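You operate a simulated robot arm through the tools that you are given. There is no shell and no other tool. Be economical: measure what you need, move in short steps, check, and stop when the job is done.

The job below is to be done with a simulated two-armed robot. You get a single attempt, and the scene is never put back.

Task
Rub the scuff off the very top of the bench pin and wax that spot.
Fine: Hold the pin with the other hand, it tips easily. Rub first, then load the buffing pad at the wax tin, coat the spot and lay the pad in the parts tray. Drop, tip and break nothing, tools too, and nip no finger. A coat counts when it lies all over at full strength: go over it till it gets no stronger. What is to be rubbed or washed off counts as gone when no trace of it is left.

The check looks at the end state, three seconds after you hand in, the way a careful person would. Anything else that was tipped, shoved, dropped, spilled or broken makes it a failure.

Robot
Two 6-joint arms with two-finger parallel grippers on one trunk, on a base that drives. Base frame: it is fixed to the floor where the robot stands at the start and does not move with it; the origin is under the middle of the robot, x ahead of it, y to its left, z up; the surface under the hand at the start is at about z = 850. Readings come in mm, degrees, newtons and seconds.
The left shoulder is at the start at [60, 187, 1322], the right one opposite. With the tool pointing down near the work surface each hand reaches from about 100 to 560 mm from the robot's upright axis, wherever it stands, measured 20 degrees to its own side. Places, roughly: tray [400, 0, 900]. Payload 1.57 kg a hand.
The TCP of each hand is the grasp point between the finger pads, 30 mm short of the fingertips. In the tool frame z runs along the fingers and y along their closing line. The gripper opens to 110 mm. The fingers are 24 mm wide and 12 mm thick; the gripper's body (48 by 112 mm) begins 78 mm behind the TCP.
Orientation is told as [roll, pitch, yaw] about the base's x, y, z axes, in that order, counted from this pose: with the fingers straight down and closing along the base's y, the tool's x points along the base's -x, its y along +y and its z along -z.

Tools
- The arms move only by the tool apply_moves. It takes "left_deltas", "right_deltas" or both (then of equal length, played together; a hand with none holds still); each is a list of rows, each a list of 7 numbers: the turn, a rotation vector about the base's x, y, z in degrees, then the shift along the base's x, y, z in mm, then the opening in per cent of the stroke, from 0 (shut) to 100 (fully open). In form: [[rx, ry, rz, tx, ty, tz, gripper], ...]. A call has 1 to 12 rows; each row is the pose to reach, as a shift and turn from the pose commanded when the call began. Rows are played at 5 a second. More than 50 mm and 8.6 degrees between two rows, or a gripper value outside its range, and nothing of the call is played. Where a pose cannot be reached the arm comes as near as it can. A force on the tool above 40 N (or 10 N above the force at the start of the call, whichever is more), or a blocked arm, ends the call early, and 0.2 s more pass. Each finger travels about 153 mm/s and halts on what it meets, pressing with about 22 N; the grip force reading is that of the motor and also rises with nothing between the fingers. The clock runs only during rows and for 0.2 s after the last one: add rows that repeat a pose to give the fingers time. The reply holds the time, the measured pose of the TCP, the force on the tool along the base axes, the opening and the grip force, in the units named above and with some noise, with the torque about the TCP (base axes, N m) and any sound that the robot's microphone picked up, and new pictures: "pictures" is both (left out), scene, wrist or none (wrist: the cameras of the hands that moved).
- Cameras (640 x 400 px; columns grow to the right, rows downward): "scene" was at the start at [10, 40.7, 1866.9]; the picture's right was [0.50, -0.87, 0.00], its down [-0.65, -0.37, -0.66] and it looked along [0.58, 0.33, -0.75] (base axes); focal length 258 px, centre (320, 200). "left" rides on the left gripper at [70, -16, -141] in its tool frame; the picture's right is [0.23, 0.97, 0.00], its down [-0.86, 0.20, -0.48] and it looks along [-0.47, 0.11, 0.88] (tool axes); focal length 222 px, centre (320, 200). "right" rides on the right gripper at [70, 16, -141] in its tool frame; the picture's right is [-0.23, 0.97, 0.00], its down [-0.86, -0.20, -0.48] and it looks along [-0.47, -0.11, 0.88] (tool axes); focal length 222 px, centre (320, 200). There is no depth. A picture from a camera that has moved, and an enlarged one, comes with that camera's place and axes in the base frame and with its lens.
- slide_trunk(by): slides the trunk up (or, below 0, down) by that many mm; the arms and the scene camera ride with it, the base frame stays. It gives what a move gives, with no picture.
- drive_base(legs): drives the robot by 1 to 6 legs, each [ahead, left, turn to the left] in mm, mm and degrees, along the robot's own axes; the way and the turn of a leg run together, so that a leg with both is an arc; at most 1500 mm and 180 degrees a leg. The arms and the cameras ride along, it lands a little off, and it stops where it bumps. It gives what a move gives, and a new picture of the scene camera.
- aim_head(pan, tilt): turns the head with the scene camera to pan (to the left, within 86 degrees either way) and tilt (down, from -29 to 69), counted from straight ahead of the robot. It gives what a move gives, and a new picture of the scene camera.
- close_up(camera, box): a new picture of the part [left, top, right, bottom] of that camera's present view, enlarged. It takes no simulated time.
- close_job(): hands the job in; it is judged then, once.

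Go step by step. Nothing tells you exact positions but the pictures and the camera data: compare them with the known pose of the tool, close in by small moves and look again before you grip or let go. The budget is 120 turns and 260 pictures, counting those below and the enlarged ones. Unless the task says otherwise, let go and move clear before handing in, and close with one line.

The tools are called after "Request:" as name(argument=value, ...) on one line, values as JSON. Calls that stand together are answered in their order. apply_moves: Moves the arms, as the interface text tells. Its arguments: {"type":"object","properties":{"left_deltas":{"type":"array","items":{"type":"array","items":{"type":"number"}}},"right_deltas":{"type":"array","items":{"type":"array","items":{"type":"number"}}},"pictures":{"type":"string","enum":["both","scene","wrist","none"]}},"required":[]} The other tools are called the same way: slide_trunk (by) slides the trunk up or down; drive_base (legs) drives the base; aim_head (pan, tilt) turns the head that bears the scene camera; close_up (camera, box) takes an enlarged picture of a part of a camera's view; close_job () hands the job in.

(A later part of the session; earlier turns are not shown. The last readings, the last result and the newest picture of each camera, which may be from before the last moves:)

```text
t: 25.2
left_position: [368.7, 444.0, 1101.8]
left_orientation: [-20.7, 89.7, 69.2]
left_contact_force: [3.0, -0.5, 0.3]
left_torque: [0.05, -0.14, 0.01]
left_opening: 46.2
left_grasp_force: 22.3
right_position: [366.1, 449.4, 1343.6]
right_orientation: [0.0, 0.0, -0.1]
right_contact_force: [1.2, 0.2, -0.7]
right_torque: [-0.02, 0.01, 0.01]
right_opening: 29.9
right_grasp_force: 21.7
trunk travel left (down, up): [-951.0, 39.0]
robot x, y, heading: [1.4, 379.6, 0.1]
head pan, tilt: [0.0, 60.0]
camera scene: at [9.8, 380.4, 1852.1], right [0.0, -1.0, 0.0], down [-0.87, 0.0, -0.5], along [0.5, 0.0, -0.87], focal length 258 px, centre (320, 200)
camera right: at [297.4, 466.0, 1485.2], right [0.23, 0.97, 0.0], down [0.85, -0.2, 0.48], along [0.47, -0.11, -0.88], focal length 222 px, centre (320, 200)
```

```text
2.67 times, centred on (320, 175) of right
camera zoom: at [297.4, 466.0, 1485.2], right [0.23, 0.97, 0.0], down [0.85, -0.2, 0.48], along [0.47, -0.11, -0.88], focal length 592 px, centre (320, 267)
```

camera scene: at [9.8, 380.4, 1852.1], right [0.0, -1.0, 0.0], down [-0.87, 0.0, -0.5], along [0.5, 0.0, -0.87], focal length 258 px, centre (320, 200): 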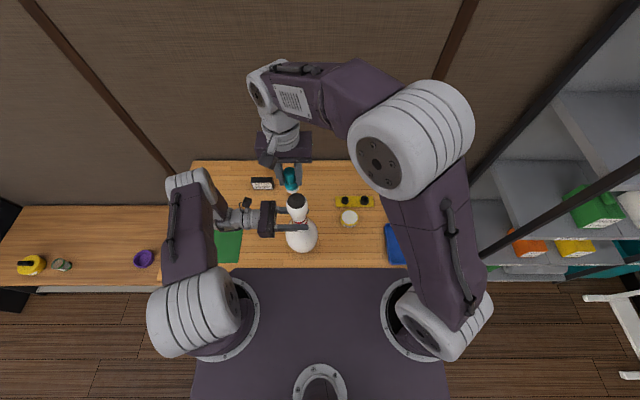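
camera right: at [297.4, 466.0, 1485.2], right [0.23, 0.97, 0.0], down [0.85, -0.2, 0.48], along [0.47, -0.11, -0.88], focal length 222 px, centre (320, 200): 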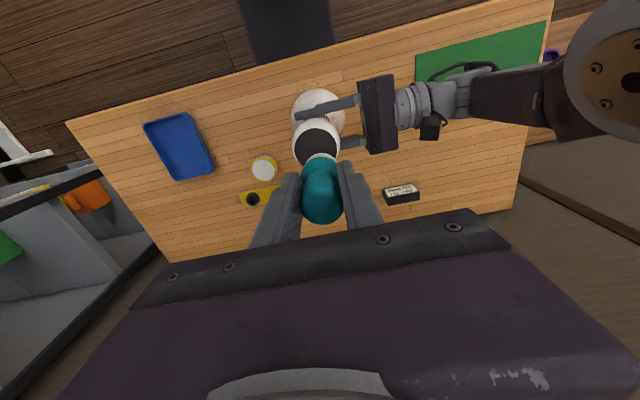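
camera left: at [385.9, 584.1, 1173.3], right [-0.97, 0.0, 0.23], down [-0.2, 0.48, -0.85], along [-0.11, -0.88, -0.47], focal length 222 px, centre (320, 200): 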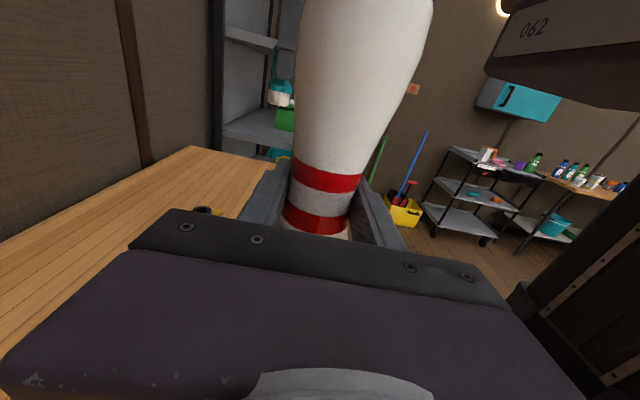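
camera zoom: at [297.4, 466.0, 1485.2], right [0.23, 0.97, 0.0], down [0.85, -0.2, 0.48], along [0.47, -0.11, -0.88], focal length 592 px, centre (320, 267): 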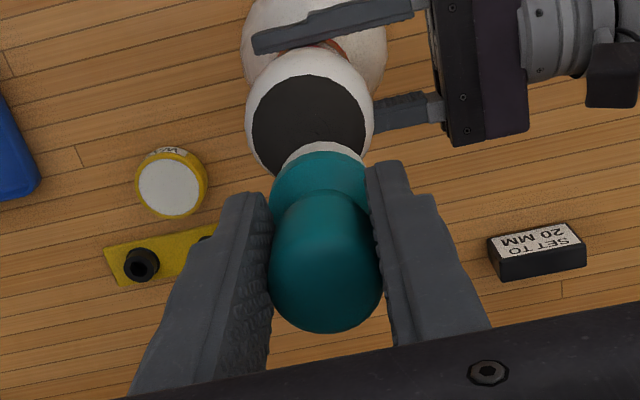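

The pad is a few mm forward and left of the pin top. I correct by (-4, -5) and go down to just above contact.

Request:
apply_moves(right_deltas=[[0, 0, 0, -4, -5, -12, 10], [0, 0, 0, -4, -5, -25, 10], [0, 0, 0, -4, -5, -36, 10], [0, 0, 0, -4, -5, -36, 10]], pictures="wrist")

Request:
close_up(camera="scene", box=[270, 160, 330, 220])

Request:
close_up(camera="right", box=[260, 100, 380, 220])

```text
t: 26.2
left_position: [368.2, 443.5, 1103.3]
left_orientation: [-27.9, 89.7, 62.2]
left_contact_force: [2.8, -0.1, -0.1]
left_torque: [-0.03, -0.2, -0.02]
left_opening: 46.0
left_grasp_force: 21.8
right_position: [361.3, 444.2, 1307.5]
right_orientation: [0.0, -0.1, -0.1]
right_contact_force: [-0.4, 0.5, -0.9]
right_torque: [0.02, 0.0, -0.01]
right_opening: 29.7
right_grasp_force: 21.8
trunk travel left (down, up): [-951.0, 39.0]
robot x, y, heading: [0.9, 378.9, -0.3]
head pan, tilt: [0.0, 60.0]
camera right: at [292.2, 459.9, 1449.0], right [0.23, 0.97, 0.0], down [0.85, -0.2, 0.48], along [0.47, -0.11, -0.88], focal length 222 px, centre (320, 200)
```

right: 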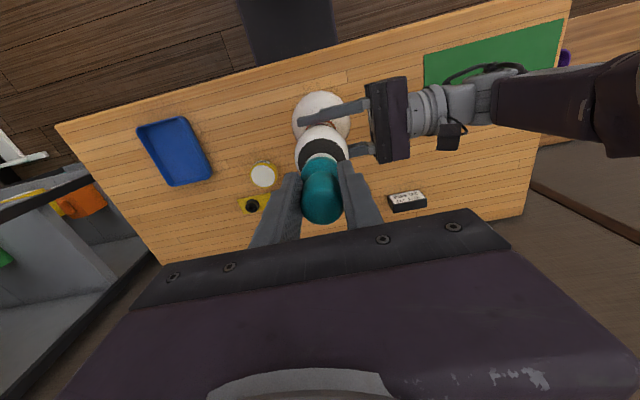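

```text
6.67 times, centred on (300, 190) of scene
camera zoom: at [9.5, 380.5, 1852.1], right [0.0, -1.0, 0.0], down [-0.87, 0.0, -0.5], along [0.5, 0.0, -0.87], focal length 1722 px, centre (453, 267)
```

zoom: 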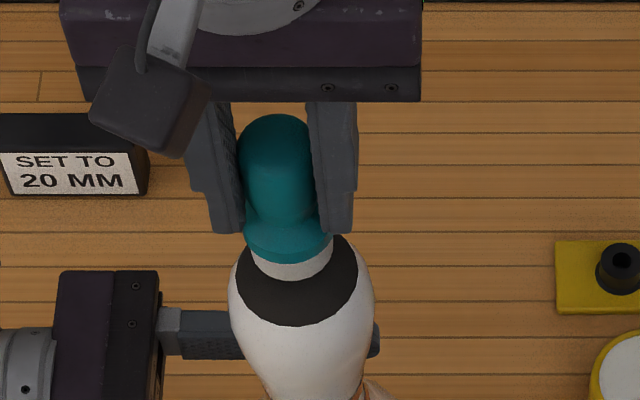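

```text
3.33 times, centred on (320, 160) of right
camera zoom: at [292.2, 459.9, 1449.0], right [0.23, 0.97, 0.0], down [0.85, -0.2, 0.48], along [0.47, -0.11, -0.88], focal length 740 px, centre (320, 333)
```

zoom: 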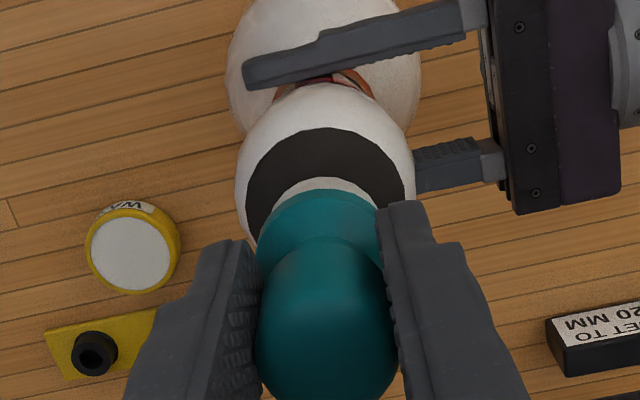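

Pad and cap line up well. I go down in small steps to find contact.

Request:
apply_moves(right_deltas=[[0, 0, 0, 0, -1, -4, 10], [0, 0, 0, 0, -1, -7, 10], [0, 0, 0, 0, -1, -7, 10]], pictures="none")

Request:
apply_moves(right_deltas=[[0, 0, 0, 0, 0, -1, 10], [0, 0, 0, 0, 0, -2, 10], [0, 0, 0, 0, 0, -2, 10]], pictures="none")

```text
t: 27.0
left_position: [369.3, 444.0, 1103.0]
left_orientation: [-25.0, 89.7, 65.1]
left_contact_force: [2.0, -0.5, -0.3]
left_torque: [-0.02, -0.14, 0.02]
left_opening: 46.2
left_grasp_force: 22.0
right_position: [362.0, 443.2, 1300.3]
right_orientation: [0.0, 0.0, -0.1]
right_contact_force: [-0.5, 0.6, -0.1]
right_torque: [-0.02, 0.02, -0.01]
right_opening: 29.8
right_grasp_force: 21.9
trunk travel left (down, up): [-951.0, 39.0]
robot x, y, heading: [-0.2, 383.3, -0.2]
head pan, tilt: [0.0, 60.0]
```

```text
t: 27.8
left_position: [368.9, 443.5, 1103.0]
left_orientation: [-26.0, 89.8, 64.1]
left_contact_force: [2.4, 0.3, -0.1]
left_torque: [0.0, -0.15, 0.04]
left_opening: 46.1
left_grasp_force: 22.1
right_position: [362.4, 444.1, 1299.5]
right_orientation: [0.0, 0.0, -0.1]
right_contact_force: [-0.1, -0.4, -0.9]
right_torque: [0.03, 0.01, 0.02]
right_opening: 29.9
right_grasp_force: 22.1
trunk travel left (down, up): [-951.0, 39.0]
robot x, y, heading: [2.4, 379.9, -0.1]
head pan, tilt: [0.0, 60.0]
```

Request:
apply_moves(right_deltas=[[0, 0, 0, 0, 0, -1, 10], [0, 0, 0, 0, 0, -2, 10], [0, 0, 0, 0, 0, -2, 10]], pictures="none")

Request:
apply_moves(right_deltas=[[0, 0, 0, 0, 0, -1, 10], [0, 0, 0, 0, 0, -1, 10]], pictures="none")

Request:
close_up(camera="scene", box=[270, 170, 330, 220])

```text
t: 28.6
left_position: [369.1, 443.7, 1102.8]
left_orientation: [-25.6, 89.8, 64.3]
left_contact_force: [2.5, 0.5, 0.9]
left_torque: [-0.02, -0.17, 0.03]
left_opening: 45.8
left_grasp_force: 22.4
right_position: [361.5, 441.7, 1297.2]
right_orientation: [0.0, 0.1, -0.1]
right_contact_force: [0.7, 0.2, 0.1]
right_torque: [0.0, -0.03, -0.03]
right_opening: 29.8
right_grasp_force: 22.2
trunk travel left (down, up): [-951.0, 39.0]
robot x, y, heading: [2.1, 380.1, -0.4]
head pan, tilt: [0.0, 60.0]
```

```text
t: 29.2
left_position: [368.7, 444.2, 1103.3]
left_orientation: [-28.1, 89.7, 62.1]
left_contact_force: [4.3, 2.7, -0.9]
left_torque: [-0.34, -0.23, 0.0]
left_opening: 46.1
left_grasp_force: 22.1
right_position: [360.7, 443.8, 1295.9]
right_orientation: [0.0, 0.0, -0.1]
right_contact_force: [0.3, -2.2, 9.2]
right_torque: [-0.15, -0.05, -0.03]
right_opening: 29.6
right_grasp_force: 21.6
trunk travel left (down, up): [-951.0, 39.0]
robot x, y, heading: [-1.3, 379.1, -0.1]
head pan, tilt: [0.0, 60.0]
```

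```text
8.00 times, centred on (300, 195) of scene
camera zoom: at [9.2, 380.5, 1852.2], right [0.0, -1.0, 0.0], down [-0.87, 0.0, -0.5], along [0.5, 0.0, -0.87], focal length 2066 px, centre (480, 240)
```

zoom: 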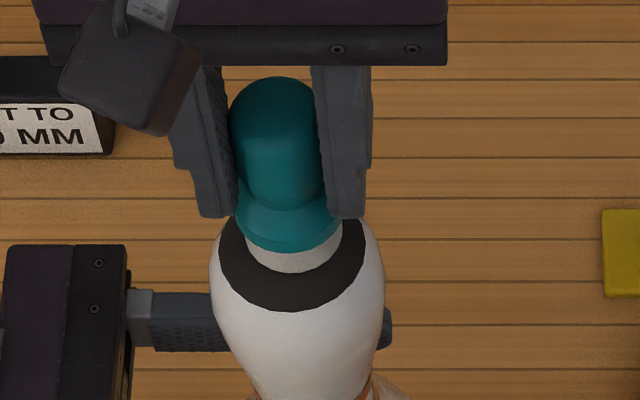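

Contact: about 9 N, centred. Now I rub with small strokes across the scuff, staying flat.

Request:
apply_moves(right_deltas=[[0, 0, 0, 7, 0, 0, 10], [0, 0, 0, -7, 0, 0, 10], [0, 0, 0, 7, 5, 0, 10], [0, 0, 0, -7, 5, 0, 10], [0, 0, 0, -7, -5, 0, 10], [0, 0, 0, 7, -5, 0, 10], [0, 0, 0, 0, -8, 0, 10], [0, 0, 0, 0, 8, 0, 10], [0, 0, 0, 5, -8, 0, 10], [0, 0, 0, -5, 8, 0, 10], [0, 0, 0, -5, -8, 0, 10], [0, 0, 0, 0, 0, 0, 10]], pictures="none")

Request:
apply_moves(right_deltas=[[0, 0, 0, 7, 0, 0, 10], [0, 0, 0, -7, 0, 0, 10], [0, 0, 0, 7, 5, 0, 10], [0, 0, 0, -7, 5, 0, 10], [0, 0, 0, -7, -5, 0, 10], [0, 0, 0, 7, -5, 0, 10], [0, 0, 0, 0, -8, 0, 10], [0, 0, 0, 0, 8, 0, 10], [0, 0, 0, 5, -8, 0, 10], [0, 0, 0, -5, 8, 0, 10], [0, 0, 0, -5, -8, 0, 10], [0, 0, 0, 0, 0, 0, 10]], pictures="none")

Request:
apply_moves(right_deltas=[[0, 0, 0, 0, 0, 15, 10], [0, 0, 0, 0, -15, 45, 10], [0, 0, 0, 10, -60, 45, 10], [0, 0, 0, 20, -105, 45, 10]])

Request:
close_up(camera="scene", box=[280, 185, 320, 215])

```text
t: 31.8
left_position: [370.2, 444.3, 1103.6]
left_orientation: [-32.1, 89.7, 58.1]
left_contact_force: [7.3, 4.4, 0.8]
left_torque: [-0.31, 0.01, 0.03]
left_opening: 45.9
left_grasp_force: 22.2
right_position: [358.9, 441.9, 1295.7]
right_orientation: [-0.1, 0.1, -0.1]
right_contact_force: [-2.8, -5.2, 17.2]
right_torque: [-0.28, 0.0, -0.03]
right_opening: 29.9
right_grasp_force: 22.1
trunk travel left (down, up): [-951.0, 39.0]
robot x, y, heading: [-0.3, 376.2, -0.1]
head pan, tilt: [0.0, 60.0]
```

```text
t: 34.4
left_position: [368.8, 444.4, 1102.5]
left_orientation: [-25.5, 89.9, 64.5]
left_contact_force: [1.0, -0.8, 1.0]
left_torque: [-0.43, 0.2, 0.05]
left_opening: 46.2
left_grasp_force: 22.2
right_position: [360.9, 440.2, 1295.9]
right_orientation: [-0.2, 0.1, -0.1]
right_contact_force: [-0.2, 0.1, -0.5]
right_torque: [-0.01, 0.01, -0.02]
right_opening: 29.8
right_grasp_force: 22.2
trunk travel left (down, up): [-951.0, 39.0]
robot x, y, heading: [0.0, 382.3, -0.1]
head pan, tilt: [0.0, 60.0]
```

```text
t: 35.4
left_position: [368.4, 443.3, 1101.8]
left_orientation: [-21.9, 89.8, 68.2]
left_contact_force: [-0.6, 1.8, -0.4]
left_torque: [0.03, 0.26, -0.1]
left_opening: 46.3
left_grasp_force: 21.7
right_position: [380.5, 336.8, 1340.8]
right_orientation: [-0.1, 0.1, -0.1]
right_contact_force: [1.1, 0.1, -0.9]
right_torque: [0.04, 0.0, 0.01]
right_opening: 29.9
right_grasp_force: 21.7
trunk travel left (down, up): [-951.0, 39.0]
robot x, y, heading: [-0.5, 376.9, -0.2]
head pan, tilt: [0.0, 60.0]
camera scene: at [9.0, 379.5, 1852.1], right [0.0, -1.0, 0.0], down [-0.87, 0.0, -0.5], along [0.5, 0.0, -0.87], focal length 258 px, centre (320, 200)
camera right: at [310.6, 351.9, 1482.2], right [0.23, 0.97, 0.0], down [0.85, -0.2, 0.48], along [0.47, -0.11, -0.88], focal length 222 px, centre (320, 200)
```

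scene: 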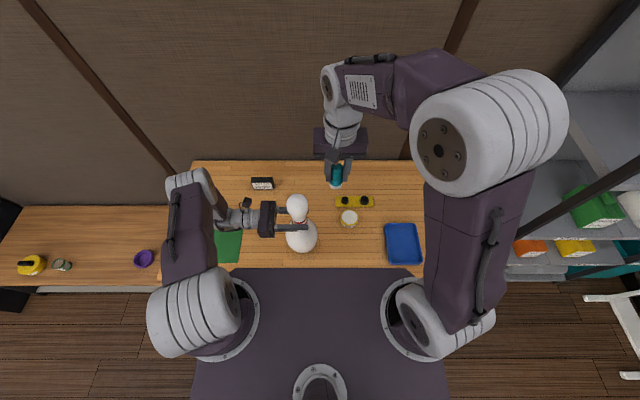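
right: 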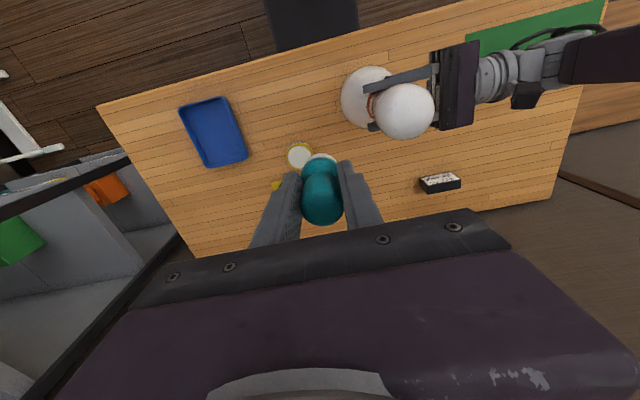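

```text
13.33 times, centred on (300, 200) of scene
camera zoom: at [9.0, 379.5, 1852.1], right [0.0, -1.0, 0.0], down [-0.87, 0.0, -0.5], along [0.5, 0.0, -0.87], focal length 3443 px, centre (587, 200)
```

zoom: 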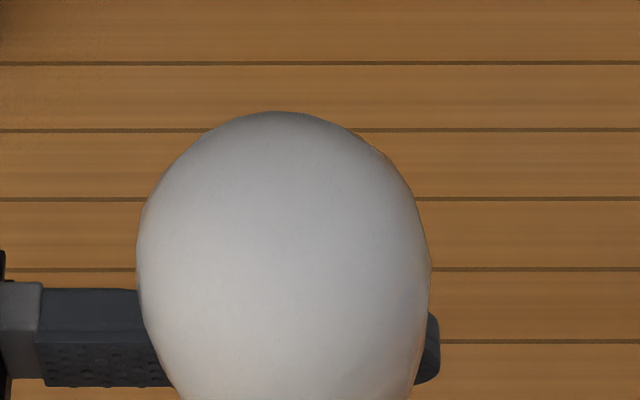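

The whole black patch was the scuff, and it appears gone. I check for traces and check the pad's seat in the fingers.

Request:
close_up(camera="right", box=[360, 60, 460, 150])

Request:
close_up(camera="right", box=[240, 100, 400, 250])

Request:
close_up(camera="scene", box=[300, 120, 390, 230])

```text
4.44 times, centred on (410, 105) of right
camera zoom: at [310.6, 351.9, 1482.2], right [0.23, 0.97, 0.0], down [0.85, -0.2, 0.48], along [0.47, -0.11, -0.88], focal length 987 px, centre (-80, 622)
```

zoom: 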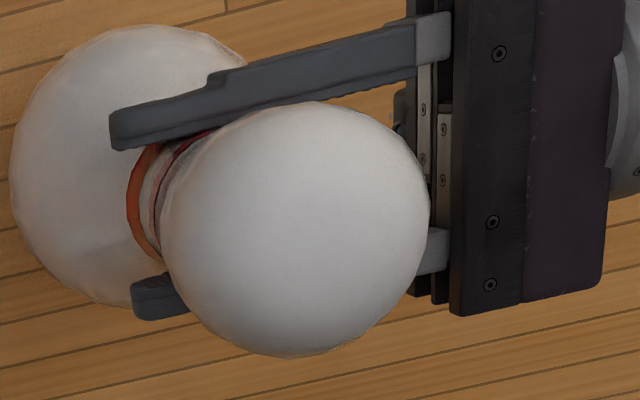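

```text
2.67 times, centred on (320, 175) of right
camera zoom: at [310.6, 351.9, 1482.2], right [0.23, 0.97, 0.0], down [0.85, -0.2, 0.48], along [0.47, -0.11, -0.88], focal length 592 px, centre (320, 267)
```

zoom: 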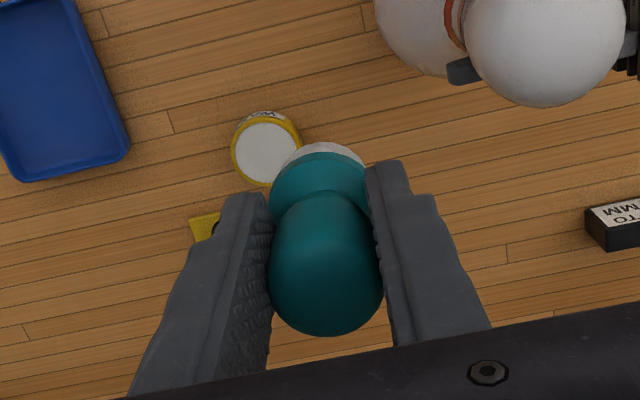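

```text
3.64 times, centred on (345, 175) of scene
camera zoom: at [9.0, 379.5, 1852.1], right [0.0, -1.0, 0.0], down [-0.87, 0.0, -0.5], along [0.5, 0.0, -0.87], focal length 939 px, centre (229, 291)
```

zoom: 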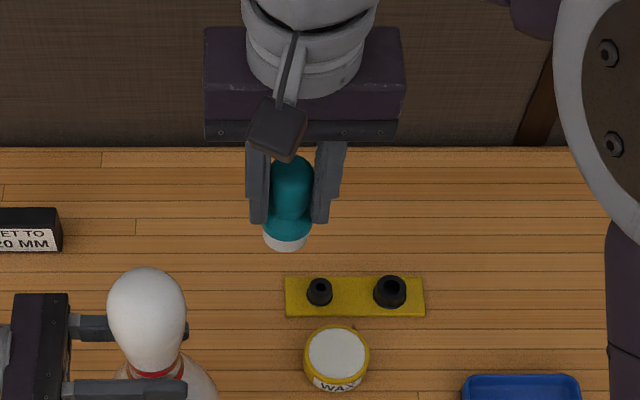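

The top is clean, seen from two sides. The wax surface is near (485, 254, 879), so I carry the pad to above it.

Request:
apply_moves(right_deltas=[[0, 0, 0, 20, -17, -40, 10], [0, 0, 0, 40, -34, -80, 10], [0, 0, 0, 60, -50, -120, 10], [0, 0, 0, 80, -67, -160, 10], [0, 0, 0, 95, -80, -200, 10], [0, 0, 0, 101, -84, -240, 10], [0, 0, 0, 101, -84, -280, 10], [0, 0, 0, 101, -84, -320, 10], [0, 0, 0, 101, -84, -340, 10], [0, 0, 0, 101, -84, -340, 10]], pictures="wrist")

Request:
close_up(camera="scene", box=[310, 160, 390, 240])

Request:
close_up(camera="right", box=[240, 80, 400, 230])

```text
t: 37.6
left_position: [368.5, 443.6, 1102.7]
left_orientation: [-30.0, 89.7, 60.0]
left_contact_force: [-1.4, 0.4, 0.1]
left_torque: [0.0, 0.53, -0.04]
left_opening: 46.4
left_grasp_force: 21.8
right_position: [481.5, 253.9, 1000.2]
right_orientation: [0.0, 0.1, -0.1]
right_contact_force: [-0.3, -0.6, 0.0]
right_torque: [-0.01, -0.03, -0.03]
right_opening: 30.1
right_grasp_force: 22.2
trunk travel left (down, up): [-951.0, 39.0]
robot x, y, heading: [-2.1, 379.0, -0.1]
head pan, tilt: [0.0, 60.0]
camera right: at [412.3, 270.1, 1141.5], right [0.23, 0.97, 0.0], down [0.85, -0.2, 0.48], along [0.47, -0.11, -0.88], focal length 222 px, centre (320, 200)
```

right: 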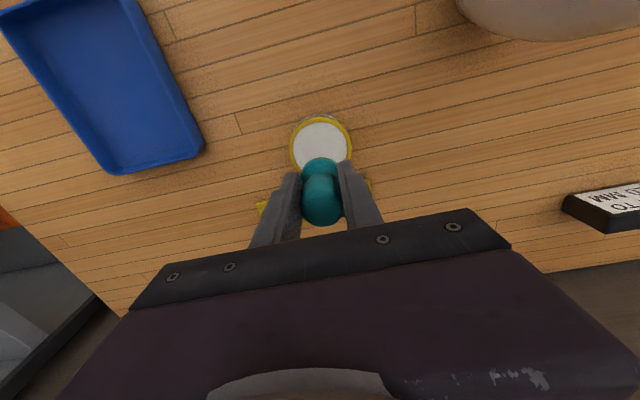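

```text
5.00 times, centred on (350, 200) of scene
camera zoom: at [8.9, 380.8, 1852.1], right [0.0, -1.0, 0.0], down [-0.87, 0.0, -0.5], along [0.5, 0.0, -0.87], focal length 1291 px, centre (170, 200)
```

zoom: 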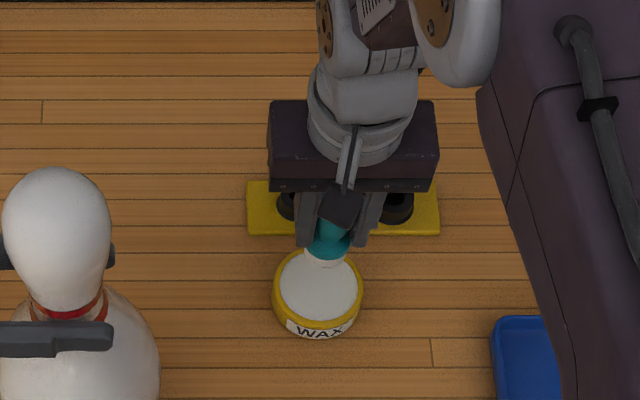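

```text
2.67 times, centred on (320, 155) of right
camera zoom: at [412.3, 270.1, 1141.5], right [0.23, 0.97, 0.0], down [0.85, -0.2, 0.48], along [0.47, -0.11, -0.88], focal length 592 px, centre (320, 320)
```

zoom: 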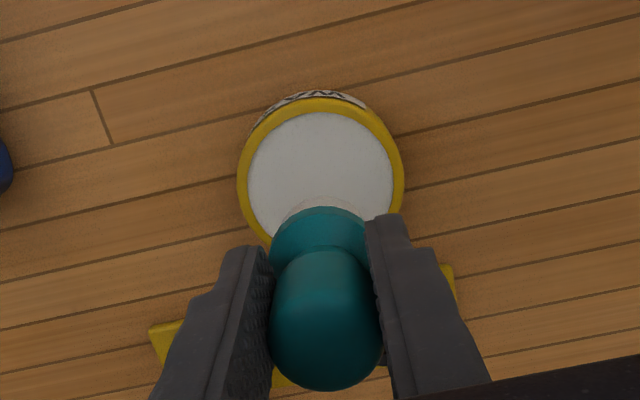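

Request:
apply_moves(right_deltas=[[0, 0, 0, -3, 1, -15, 10], [0, 0, 0, -3, 1, -30, 10], [0, 0, 0, -3, 1, -44, 10], [0, 0, 0, -3, 1, -44, 10]], pictures="none")

Request:
close_up(camera="scene", box=[320, 170, 380, 230])

Request:
close_up(camera="right", box=[260, 80, 380, 200])

```text
t: 38.6
left_position: [368.0, 443.7, 1103.0]
left_orientation: [-28.4, 89.9, 61.7]
left_contact_force: [-0.6, 0.3, -0.2]
left_torque: [-0.11, 0.51, -0.05]
left_opening: 46.2
left_grasp_force: 22.2
right_position: [479.4, 254.4, 955.8]
right_orientation: [0.0, 0.0, -0.1]
right_contact_force: [-0.4, 0.7, 0.3]
right_torque: [0.03, -0.01, -0.01]
right_opening: 29.4
right_grasp_force: 22.2
trunk travel left (down, up): [-951.0, 39.0]
robot x, y, heading: [0.0, 376.0, -0.5]
head pan, tilt: [0.0, 60.0]
```

```text
6.67 times, centred on (350, 200) of scene
camera zoom: at [9.0, 380.8, 1852.1], right [0.0, -1.0, 0.0], down [-0.87, 0.0, -0.5], along [0.5, 0.0, -0.87], focal length 1722 px, centre (120, 200)
```

zoom: 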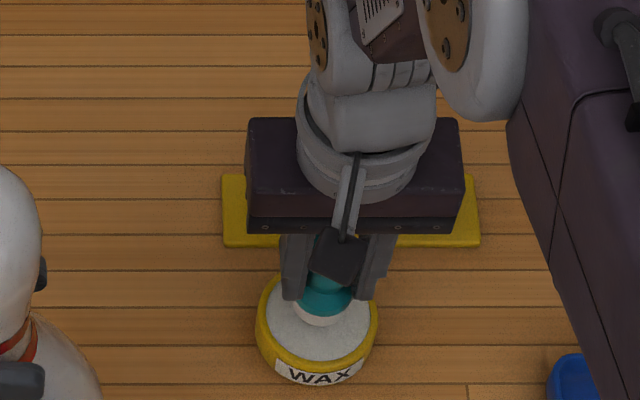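

```text
3.33 times, centred on (320, 140) of right
camera zoom: at [410.3, 269.9, 1097.5], right [0.23, 0.97, 0.0], down [0.85, -0.2, 0.48], along [0.47, -0.11, -0.88], focal length 740 px, centre (320, 400)
```

zoom: 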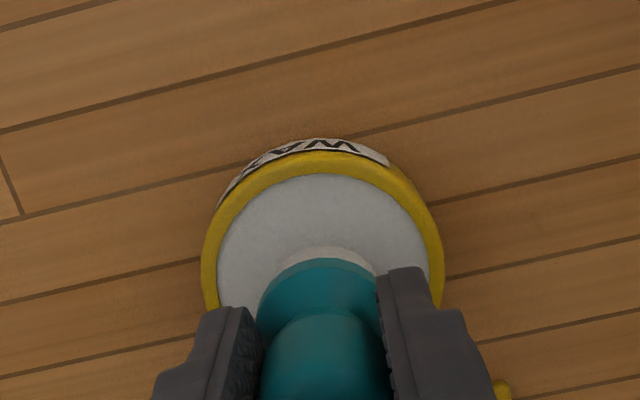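

Well centred. I lower until the pad touches the wax.

Request:
apply_moves(right_deltas=[[0, 0, 0, 0, 0, -3, 10], [0, 0, 0, 0, 0, -6, 10], [0, 0, 0, 0, 0, -6, 10]], pictures="none")

Request:
apply_moves(right_deltas=[[0, 0, 0, 0, 0, -1, 10], [0, 0, 0, 0, 0, -2, 10], [0, 0, 0, 0, 0, -2, 10]], pictures="none")

```text
t: 39.4
left_position: [369.5, 444.7, 1103.9]
left_orientation: [-27.7, 89.8, 62.4]
left_contact_force: [-0.9, -0.5, 0.1]
left_torque: [-0.09, 0.55, -0.01]
left_opening: 46.3
left_grasp_force: 22.0
right_position: [479.3, 254.8, 950.3]
right_orientation: [-0.1, 0.1, -0.2]
right_contact_force: [0.8, 0.6, -0.5]
right_torque: [0.01, 0.02, -0.02]
right_opening: 30.0
right_grasp_force: 22.3
trunk travel left (down, up): [-951.0, 39.0]
robot x, y, heading: [-0.7, 380.7, -0.1]
head pan, tilt: [0.0, 60.0]
```

```text
t: 40.2
left_position: [368.7, 444.8, 1102.9]
left_orientation: [-28.0, 89.8, 62.0]
left_contact_force: [-1.7, 0.8, 0.1]
left_torque: [-0.06, 0.56, -0.01]
left_opening: 46.2
left_grasp_force: 21.9
right_position: [478.5, 253.9, 948.6]
right_orientation: [0.0, 0.0, 0.0]
right_contact_force: [0.6, 0.0, 0.5]
right_torque: [0.0, 0.0, 0.0]
right_opening: 29.8
right_grasp_force: 21.2
trunk travel left (down, up): [-951.0, 39.0]
robot x, y, heading: [-1.1, 379.2, 0.2]
head pan, tilt: [0.0, 60.0]
```

Request:
apply_moves(right_deltas=[[0, 0, 0, 0, 0, -1, 10], [0, 0, 0, 0, 0, -2, 10], [0, 0, 0, 0, 0, -2, 10]], pictures="none")

Request:
close_up(camera="right", box=[260, 80, 380, 200])

```text
t: 41.0
left_position: [368.3, 443.6, 1101.3]
left_orientation: [-27.7, 89.8, 62.2]
left_contact_force: [-0.8, 0.8, -0.3]
left_torque: [-0.01, 0.56, -0.04]
left_opening: 45.9
left_grasp_force: 21.9
right_position: [479.1, 254.0, 946.4]
right_orientation: [0.0, 0.1, -0.1]
right_contact_force: [-0.6, 0.3, -1.2]
right_torque: [-0.02, -0.03, -0.01]
right_opening: 29.7
right_grasp_force: 22.1
trunk travel left (down, up): [-951.0, 39.0]
robot x, y, heading: [-0.3, 376.5, -0.0]
head pan, tilt: [0.0, 60.0]
```

```text
3.33 times, centred on (320, 140) of right
camera zoom: at [409.2, 269.7, 1087.9], right [0.23, 0.97, 0.0], down [0.85, -0.2, 0.48], along [0.47, -0.11, -0.88], focal length 740 px, centre (320, 400)
```

zoom: 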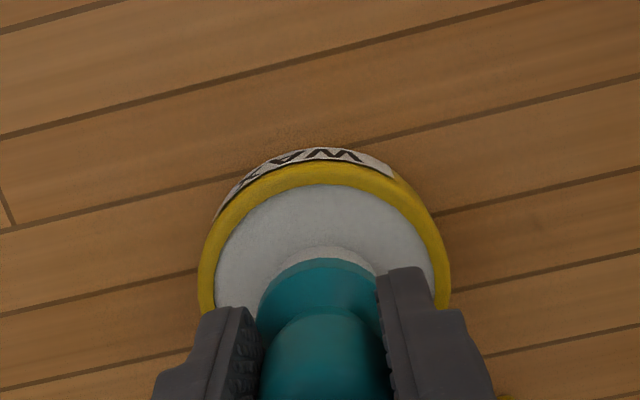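

Request:
apply_moves(right_deltas=[[0, 0, 0, 0, 0, -1, 10], [0, 0, 0, 0, 0, -2, 10], [0, 0, 0, 0, 0, -2, 10]], pictures="none")

Request:
apply_moves(right_deltas=[[0, 0, 0, 0, 0, -1, 10], [0, 0, 0, 0, 0, -1, 10]], pictures="none")

```text
t: 41.8
left_position: [368.3, 444.4, 1102.4]
left_orientation: [-28.0, 89.9, 62.0]
left_contact_force: [-1.9, 0.7, -0.5]
left_torque: [-0.05, 0.53, -0.03]
left_opening: 46.3
left_grasp_force: 21.7
right_position: [478.7, 253.6, 943.7]
right_orientation: [0.0, 0.0, 0.0]
right_contact_force: [-0.8, 1.5, -0.2]
right_torque: [0.0, 0.01, 0.01]
right_opening: 29.7
right_grasp_force: 22.0
trunk travel left (down, up): [-951.0, 39.0]
robot x, y, heading: [2.1, 377.3, 0.1]
head pan, tilt: [0.0, 60.0]
```

```text
t: 42.4
left_position: [368.7, 443.0, 1102.1]
left_orientation: [-31.7, 89.6, 58.2]
left_contact_force: [0.4, 0.9, 0.2]
left_torque: [-0.17, 0.27, 0.02]
left_opening: 46.3
left_grasp_force: 21.8
right_position: [478.5, 254.2, 944.3]
right_orientation: [0.0, -0.1, 0.0]
right_contact_force: [0.7, -0.3, 7.0]
right_torque: [-0.02, -0.16, 0.01]
right_opening: 30.2
right_grasp_force: 22.0
trunk travel left (down, up): [-951.0, 39.0]
robot x, y, heading: [1.6, 374.2, -0.3]
head pan, tilt: [0.0, 60.0]
```

Contact at 7 N. I dwell with a small twist to load the pad without pushing the tin.

Request:
apply_moves(right_deltas=[[0, 0, 0, 0, 0, 0, 10], [0, 0, 7, 0, 0, 0, 10], [0, 0, 0, 0, 0, 0, 10], [0, 0, -7, 0, 0, 0, 10], [0, 0, 0, 0, 0, 0, 10], [0, 0, 7, 0, 0, 0, 10], [0, 0, 0, 0, 0, 0, 10], [0, 0, 0, 0, 0, 0, 10]], pictures="none")

Request:
apply_moves(right_deltas=[[0, 0, 0, 0, 0, 4, 10], [0, 0, 0, 0, 0, 30, 10], [0, 0, 0, -5, 0, 75, 10], [0, 0, 0, -10, 0, 120, 10], [0, 0, 0, -20, 0, 165, 10]])

Request:
close_up(camera="scene", box=[310, 150, 390, 240])

Request:
close_up(camera="right", box=[240, 80, 400, 230])

```text
t: 44.2
left_position: [368.3, 444.7, 1102.6]
left_orientation: [-36.4, 89.8, 53.6]
left_contact_force: [0.0, -0.3, -0.2]
left_torque: [-0.16, 0.0, 0.05]
left_opening: 46.3
left_grasp_force: 22.1
right_position: [478.4, 253.8, 944.9]
right_orientation: [0.0, 0.0, -0.1]
right_contact_force: [0.3, 2.7, 6.1]
right_torque: [0.16, -0.14, 0.04]
right_opening: 30.0
right_grasp_force: 21.9
trunk travel left (down, up): [-951.0, 39.0]
robot x, y, heading: [4.6, 378.9, -0.2]
head pan, tilt: [0.0, 60.0]
```

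```text
t: 45.4
left_position: [368.0, 443.7, 1103.5]
left_orientation: [-44.6, 89.7, 45.5]
left_contact_force: [0.1, 1.3, 0.8]
left_torque: [0.11, 0.21, 0.0]
left_opening: 45.9
left_grasp_force: 22.3
right_position: [459.6, 255.2, 1109.8]
right_orientation: [0.0, 0.1, -0.2]
right_contact_force: [-0.7, 0.2, -0.6]
right_torque: [-0.01, 0.01, 0.0]
right_opening: 30.2
right_grasp_force: 22.4
trunk travel left (down, up): [-951.0, 39.0]
robot x, y, heading: [1.5, 377.7, -0.3]
head pan, tilt: [0.0, 60.0]
camera scene: at [7.7, 380.7, 1852.0], right [0.0, -1.0, 0.0], down [-0.87, 0.0, -0.5], along [0.5, 0.0, -0.87], focal length 258 px, centre (320, 200)
camera right: at [389.9, 270.4, 1250.9], right [0.23, 0.97, 0.0], down [0.85, -0.2, 0.48], along [0.47, -0.11, -0.88], focal length 222 px, centre (320, 200)
```

scene: 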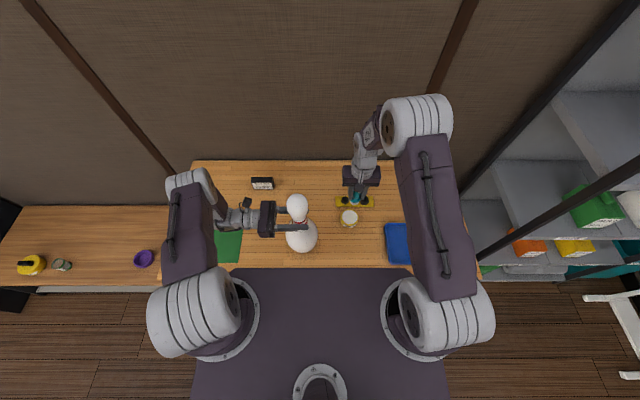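
right: 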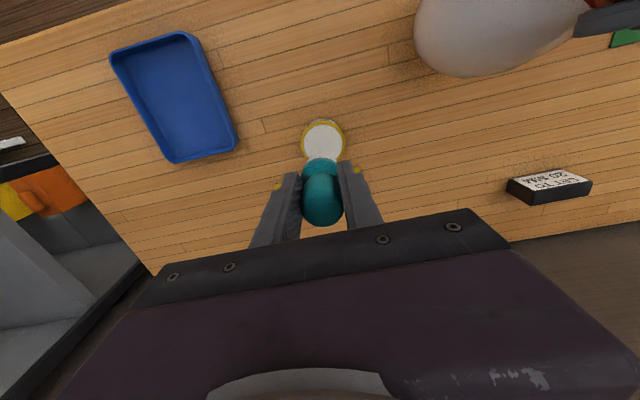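

```text
4.44 times, centred on (350, 195) of scene
camera zoom: at [7.7, 380.7, 1852.0], right [0.0, -1.0, 0.0], down [-0.87, 0.0, -0.5], along [0.5, 0.0, -0.87], focal length 1148 px, centre (187, 222)
```

zoom: 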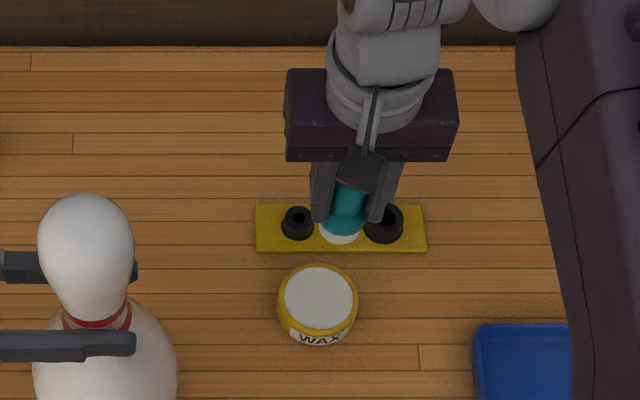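

```text
2.67 times, centred on (320, 155) of right
camera zoom: at [389.9, 270.4, 1250.9], right [0.23, 0.97, 0.0], down [0.85, -0.2, 0.48], along [0.47, -0.11, -0.88], focal length 592 px, centre (320, 320)
```

zoom: 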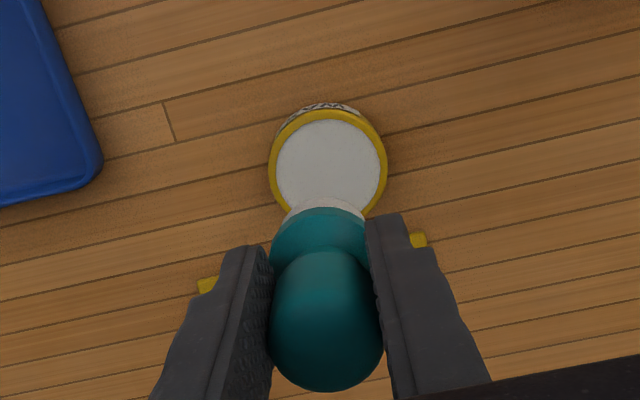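

The tin has not moved. I carry the loaded pad back over the pin top.

Request:
apply_moves(right_deltas=[[0, 0, 0, 0, 0, 45, 10], [0, 0, 0, 0, 0, 90, 10], [0, 0, 0, -10, 0, 135, 10], [0, 0, 0, -20, 5, 180, 10], [0, 0, 0, -35, 30, 215, 10], [0, 0, 0, -50, 65, 225, 10], [0, 0, 0, -65, 105, 225, 10], [0, 0, 0, -80, 145, 225, 10], [0, 0, 0, -95, 180, 225, 10], [0, 0, 0, -98, 188, 215, 10], [0, 0, 0, -98, 188, 200, 10], [0, 0, 0, -98, 188, 190, 10]], pictures="none")

Request:
close_up(camera="scene", box=[270, 170, 330, 220])

```text
t: 48.0
left_position: [369.6, 444.5, 1103.2]
left_orientation: [-30.3, 89.7, 59.8]
left_contact_force: [-1.3, 1.0, 2.6]
left_torque: [0.05, 0.56, -0.04]
left_opening: 46.3
left_grasp_force: 22.3
right_position: [360.5, 443.2, 1299.1]
right_orientation: [0.0, 0.0, -0.1]
right_contact_force: [0.3, -0.2, 0.1]
right_torque: [-0.01, -0.01, 0.0]
right_opening: 29.8
right_grasp_force: 22.6
trunk travel left (down, up): [-951.0, 39.0]
robot x, y, heading: [-0.1, 376.9, -0.1]
head pan, tilt: [0.0, 60.0]
```

```text
8.00 times, centred on (300, 195) of scene
camera zoom: at [8.9, 381.0, 1852.1], right [0.0, -1.0, 0.0], down [-0.87, 0.0, -0.5], along [0.5, 0.0, -0.87], focal length 2066 px, centre (480, 240)
```

zoom: 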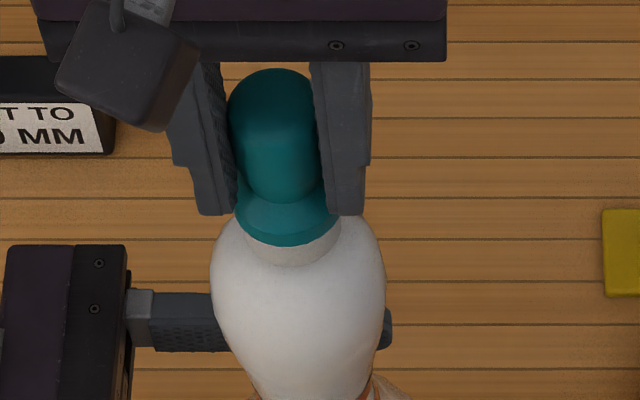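

Request:
apply_moves(right_deltas=[[0, 0, 0, 0, 0, -1.5, 10], [0, 0, 0, 0, 0, -3, 10], [0, 0, 0, 0, 0, -3, 10]], pictures="none")

Request:
apply_moves(right_deltas=[[0, 0, 0, 0, 0, -0.7, 10], [0, 0, 0, 0, 0, -0.7, 10]], pictures="none")

```text
t: 48.8
left_position: [368.0, 443.8, 1103.3]
left_orientation: [-32.8, 89.9, 57.3]
left_contact_force: [-0.7, 0.5, 2.4]
left_torque: [0.16, 0.52, -0.09]
left_opening: 46.0
left_grasp_force: 22.2
right_position: [360.0, 442.1, 1295.3]
right_orientation: [0.0, 0.0, -0.1]
right_contact_force: [-0.5, -0.1, -1.0]
right_torque: [0.01, -0.01, -0.02]
right_opening: 29.5
right_grasp_force: 21.9
trunk travel left (down, up): [-951.0, 39.0]
robot x, y, heading: [-1.7, 378.8, -0.1]
head pan, tilt: [0.0, 60.0]
```

```text
t: 49.4
left_position: [368.3, 442.7, 1102.9]
left_orientation: [-32.3, 89.8, 57.8]
left_contact_force: [1.0, 1.4, 0.9]
left_torque: [0.02, 0.5, -0.04]
left_opening: 46.1
left_grasp_force: 22.0
right_position: [360.9, 441.3, 1294.6]
right_orientation: [0.0, 0.0, -0.1]
right_contact_force: [-0.7, -0.1, 1.2]
right_torque: [0.0, 0.0, 0.0]
right_opening: 29.7
right_grasp_force: 22.0
trunk travel left (down, up): [-951.0, 39.0]
robot x, y, heading: [2.2, 376.8, -0.0]
head pan, tilt: [0.0, 60.0]
```

Request:
apply_moves(right_deltas=[[0, 0, 0, 0, 0, -0.9, 10], [0, 0, 0, 0, 0, -0.9, 10]], pictures="none")

Request:
apply_moves(right_deltas=[[0, 0, 0, 7, 0, 0, 10], [0, 0, 0, -7, 0, 0, 10], [0, 0, 0, 7, 5, 0, 10], [0, 0, 0, -7, 5, 0, 10], [0, 0, 0, -7, -5, 0, 10], [0, 0, 0, 7, -5, 0, 10], [0, 0, 0, 0, -8, 0, 10], [0, 0, 0, 0, 8, 0, 10], [0, 0, 0, 5, -8, 0, 10], [0, 0, 0, -5, 8, 0, 10], [0, 0, 0, -5, -8, 0, 10], [0, 0, 0, 0, 0, 0, 10]], pictures="none")

```text
t: 50.0
left_position: [369.2, 443.3, 1103.4]
left_orientation: [-31.4, 89.7, 58.6]
left_contact_force: [2.2, 2.3, -0.8]
left_torque: [-0.54, 0.48, 0.02]
left_opening: 46.2
left_grasp_force: 22.2
right_position: [361.2, 441.9, 1295.4]
right_orientation: [0.0, -0.2, -0.1]
right_contact_force: [-1.0, -2.3, 15.2]
right_torque: [-0.09, -0.06, 0.02]
right_opening: 29.8
right_grasp_force: 21.1
trunk travel left (down, up): [-951.0, 39.0]
robot x, y, heading: [1.8, 377.3, 0.0]
head pan, tilt: [0.0, 60.0]
```

```text
t: 52.6
left_position: [367.6, 443.0, 1103.1]
left_orientation: [-35.5, 89.7, 54.6]
left_contact_force: [1.3, 0.2, -0.5]
left_torque: [-0.54, 0.44, 0.09]
left_opening: 46.2
left_grasp_force: 21.8
right_position: [360.8, 442.5, 1293.7]
right_orientation: [-0.1, 0.1, -0.1]
right_contact_force: [-1.0, -1.0, 3.8]
right_torque: [-0.08, -0.04, 0.02]
right_opening: 29.8
right_grasp_force: 22.3
trunk travel left (down, up): [-951.0, 39.0]
robot x, y, heading: [1.1, 378.1, -0.4]
head pan, tilt: [0.0, 60.0]
```

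Request:
apply_moves(right_deltas=[[0, 0, 0, 7, 0, -0.4, 10], [0, 0, 0, -7, 0, -0.4, 10], [0, 0, 0, 7, 5, -0.4, 10], [0, 0, 0, -7, 5, -0.4, 10], [0, 0, 0, -7, -5, -0.4, 10], [0, 0, 0, 7, -5, -0.4, 10], [0, 0, 0, 0, -8, -0.4, 10], [0, 0, 0, 0, 8, -0.4, 10], [0, 0, 0, 5, -8, -0.4, 10], [0, 0, 0, -5, 8, -0.4, 10], [0, 0, 0, -5, -8, -0.4, 10], [0, 0, 0, 0, 0, -0.4, 10]], pictures="none")

Request:
apply_moves(right_deltas=[[0, 0, 0, 0, 0, 15, 10], [0, 0, 0, 0, -15, 45, 10], [0, 0, 0, 10, -60, 45, 10], [0, 0, 0, 20, -105, 45, 10]], pictures="none")

Request:
close_up(camera="scene", box=[280, 185, 320, 215])

Request:
close_up(camera="right", box=[360, 60, 460, 150])

```text
t: 55.2
left_position: [369.3, 443.8, 1102.1]
left_orientation: [-35.5, 89.9, 54.6]
left_contact_force: [-1.2, -1.5, 1.3]
left_torque: [-0.57, 0.44, 0.08]
left_opening: 46.3
left_grasp_force: 21.3
right_position: [360.6, 441.6, 1293.5]
right_orientation: [-0.1, -0.1, -0.1]
right_contact_force: [-0.2, 0.4, -0.3]
right_torque: [-0.02, 0.02, 0.01]
right_opening: 29.8
right_grasp_force: 22.0
trunk travel left (down, up): [-951.0, 39.0]
robot x, y, heading: [-0.0, 379.0, -0.1]
head pan, tilt: [0.0, 60.0]
```

```text
t: 56.2
left_position: [368.6, 444.5, 1103.4]
left_orientation: [-29.0, 89.7, 61.0]
left_contact_force: [-0.6, 1.5, 0.5]
left_torque: [-0.02, 0.45, -0.08]
left_opening: 45.8
left_grasp_force: 21.7
right_position: [378.9, 334.7, 1341.1]
right_orientation: [0.0, -0.1, -0.2]
right_contact_force: [-0.1, 0.2, -0.7]
right_torque: [0.02, 0.02, -0.01]
right_opening: 30.0
right_grasp_force: 22.0
trunk travel left (down, up): [-951.0, 39.0]
robot x, y, heading: [1.8, 378.3, 0.0]
head pan, tilt: [0.0, 60.0]
```

```text
13.33 times, centred on (300, 200) of scene
camera zoom: at [8.4, 379.6, 1852.1], right [0.0, -1.0, 0.0], down [-0.87, 0.0, -0.5], along [0.5, 0.0, -0.87], focal length 3443 px, centre (587, 200)
```

zoom: 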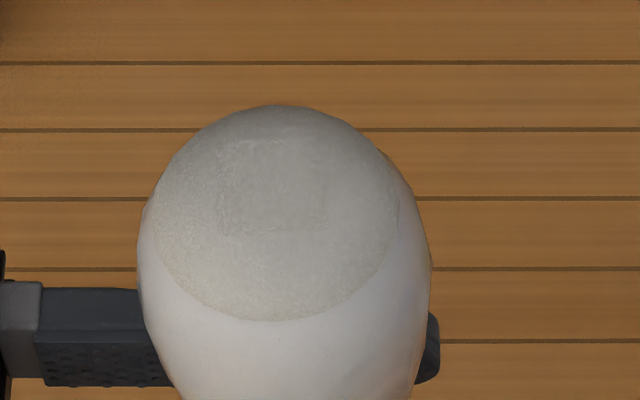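

```text
4.44 times, centred on (410, 105) of right
camera zoom: at [309.4, 351.1, 1482.6], right [0.23, 0.97, 0.0], down [0.85, -0.2, 0.48], along [0.47, -0.11, -0.88], focal length 987 px, centre (-80, 622)
```

zoom: 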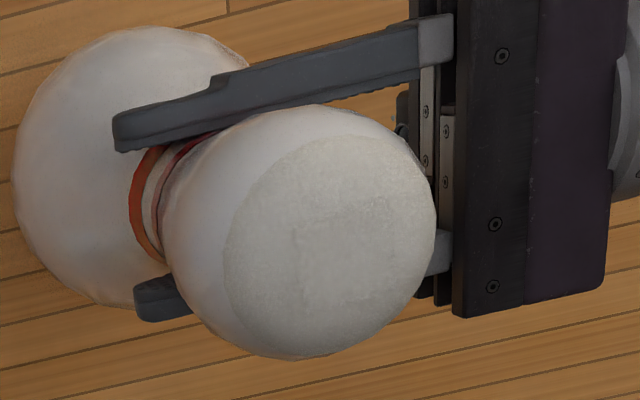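

The coat now covers the whole patch. I go over it again to see if it still gets stronger.

Request:
apply_moves(right_deltas=[[0, 0, 0, -10, 45, 0, 10], [0, 0, 0, -20, 90, 0, 10], [0, 0, 0, -20, 105, -15, 10], [0, 0, 0, -20, 105, -30, 10], [0, 0, 0, -20, 105, -42, 10], [0, 0, 0, -20, 105, -45, 10], [0, 0, 0, -20, 105, -45, 10]], pictures="none")

Request:
apply_moves(right_deltas=[[0, 0, 0, 0, 0, -0.8, 10], [0, 0, 0, 0, 0, -0.8, 10]], pictures="none")

```text
t: 57.8
left_position: [368.6, 443.2, 1102.5]
left_orientation: [-31.4, 89.7, 58.9]
left_contact_force: [0.5, 3.4, 0.9]
left_torque: [-0.43, 0.57, 0.02]
left_opening: 46.2
left_grasp_force: 22.1
right_position: [362.2, 441.4, 1294.1]
right_orientation: [0.0, 0.0, -0.1]
right_contact_force: [-0.9, -2.5, 9.7]
right_torque: [-0.08, -0.09, -0.05]
right_opening: 29.7
right_grasp_force: 21.6
trunk travel left (down, up): [-951.0, 39.0]
robot x, y, heading: [0.6, 380.0, 0.1]
head pan, tilt: [0.0, 60.0]
```

```text
t: 58.4
left_position: [368.4, 444.1, 1101.6]
left_orientation: [-33.1, 89.7, 57.1]
left_contact_force: [1.6, 5.4, -0.8]
left_torque: [-0.36, 0.44, 0.02]
left_opening: 46.1
left_grasp_force: 21.5
right_position: [360.3, 441.5, 1293.6]
right_orientation: [0.0, -0.1, -0.1]
right_contact_force: [-0.8, -3.5, 17.8]
right_torque: [-0.15, -0.15, 0.0]
right_opening: 29.9
right_grasp_force: 21.8
trunk travel left (down, up): [-951.0, 39.0]
robot x, y, heading: [-0.7, 384.0, -0.1]
head pan, tilt: [0.0, 60.0]
```

Request:
apply_moves(right_deltas=[[0, 0, 0, 7, 0, 0, 10], [0, 0, 0, -7, 0, 0, 10], [0, 0, 0, 7, 5, 0, 10], [0, 0, 0, -7, 5, 0, 10], [0, 0, 0, -7, -5, 0, 10], [0, 0, 0, 7, -5, 0, 10], [0, 0, 0, 0, -8, 0, 10], [0, 0, 0, 0, 8, 0, 10], [0, 0, 0, 5, -8, 0, 10], [0, 0, 0, -5, 8, 0, 10], [0, 0, 0, -5, -8, 0, 10], [0, 0, 0, 0, 0, 0, 10]], pictures="none")

Request:
apply_moves(right_deltas=[[0, 0, 0, 0, 0, 15, 10], [0, 0, 0, 0, -15, 45, 10], [0, 0, 0, 10, -60, 45, 10], [0, 0, 0, 20, -105, 45, 10]], pictures="none")

Request:
close_up(camera="scene", box=[280, 185, 320, 215])

Request:
close_up(camera="right", box=[360, 60, 460, 150])

```text
t: 61.0
left_position: [368.5, 443.7, 1102.4]
left_orientation: [-41.2, 89.9, 48.9]
left_contact_force: [3.0, 2.7, 0.1]
left_torque: [-0.37, 0.53, 0.16]
left_opening: 46.0
left_grasp_force: 22.0
right_position: [358.9, 441.3, 1293.0]
right_orientation: [0.0, 0.0, -0.1]
right_contact_force: [-1.4, -2.6, 9.5]
right_torque: [-0.17, -0.08, -0.03]
right_opening: 29.7
right_grasp_force: 21.9
trunk travel left (down, up): [-951.0, 39.0]
robot x, y, heading: [-4.2, 379.1, -0.1]
head pan, tilt: [0.0, 60.0]
```

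```text
t: 62.0
left_position: [368.0, 442.5, 1102.5]
left_orientation: [-33.0, 89.8, 56.9]
left_contact_force: [-0.8, 2.5, 1.6]
left_torque: [0.12, 0.29, -0.07]
left_opening: 46.4
left_grasp_force: 21.8
right_position: [377.3, 337.3, 1338.9]
right_orientation: [0.0, 0.0, -0.1]
right_contact_force: [-0.2, -0.1, -0.9]
right_torque: [0.02, 0.01, -0.04]
right_opening: 29.7
right_grasp_force: 21.8
trunk travel left (down, up): [-951.0, 39.0]
robot x, y, heading: [-1.7, 382.0, 0.2]
head pan, tilt: [0.0, 60.0]
```

```text
13.33 times, centred on (300, 200) of scene
camera zoom: at [8.2, 379.6, 1852.1], right [0.0, -1.0, 0.0], down [-0.87, 0.0, -0.5], along [0.5, 0.0, -0.87], focal length 3443 px, centre (587, 200)
```

zoom: 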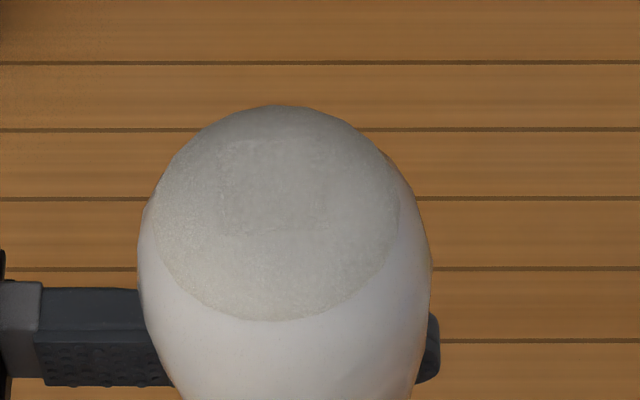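

```text
4.44 times, centred on (410, 105) of right
camera zoom: at [308.3, 352.3, 1480.1], right [0.23, 0.97, 0.0], down [0.85, -0.2, 0.48], along [0.47, -0.11, -0.88], focal length 987 px, centre (-80, 622)
```

zoom: 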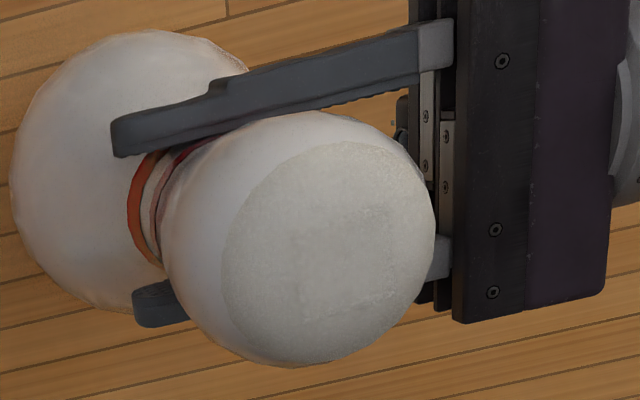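

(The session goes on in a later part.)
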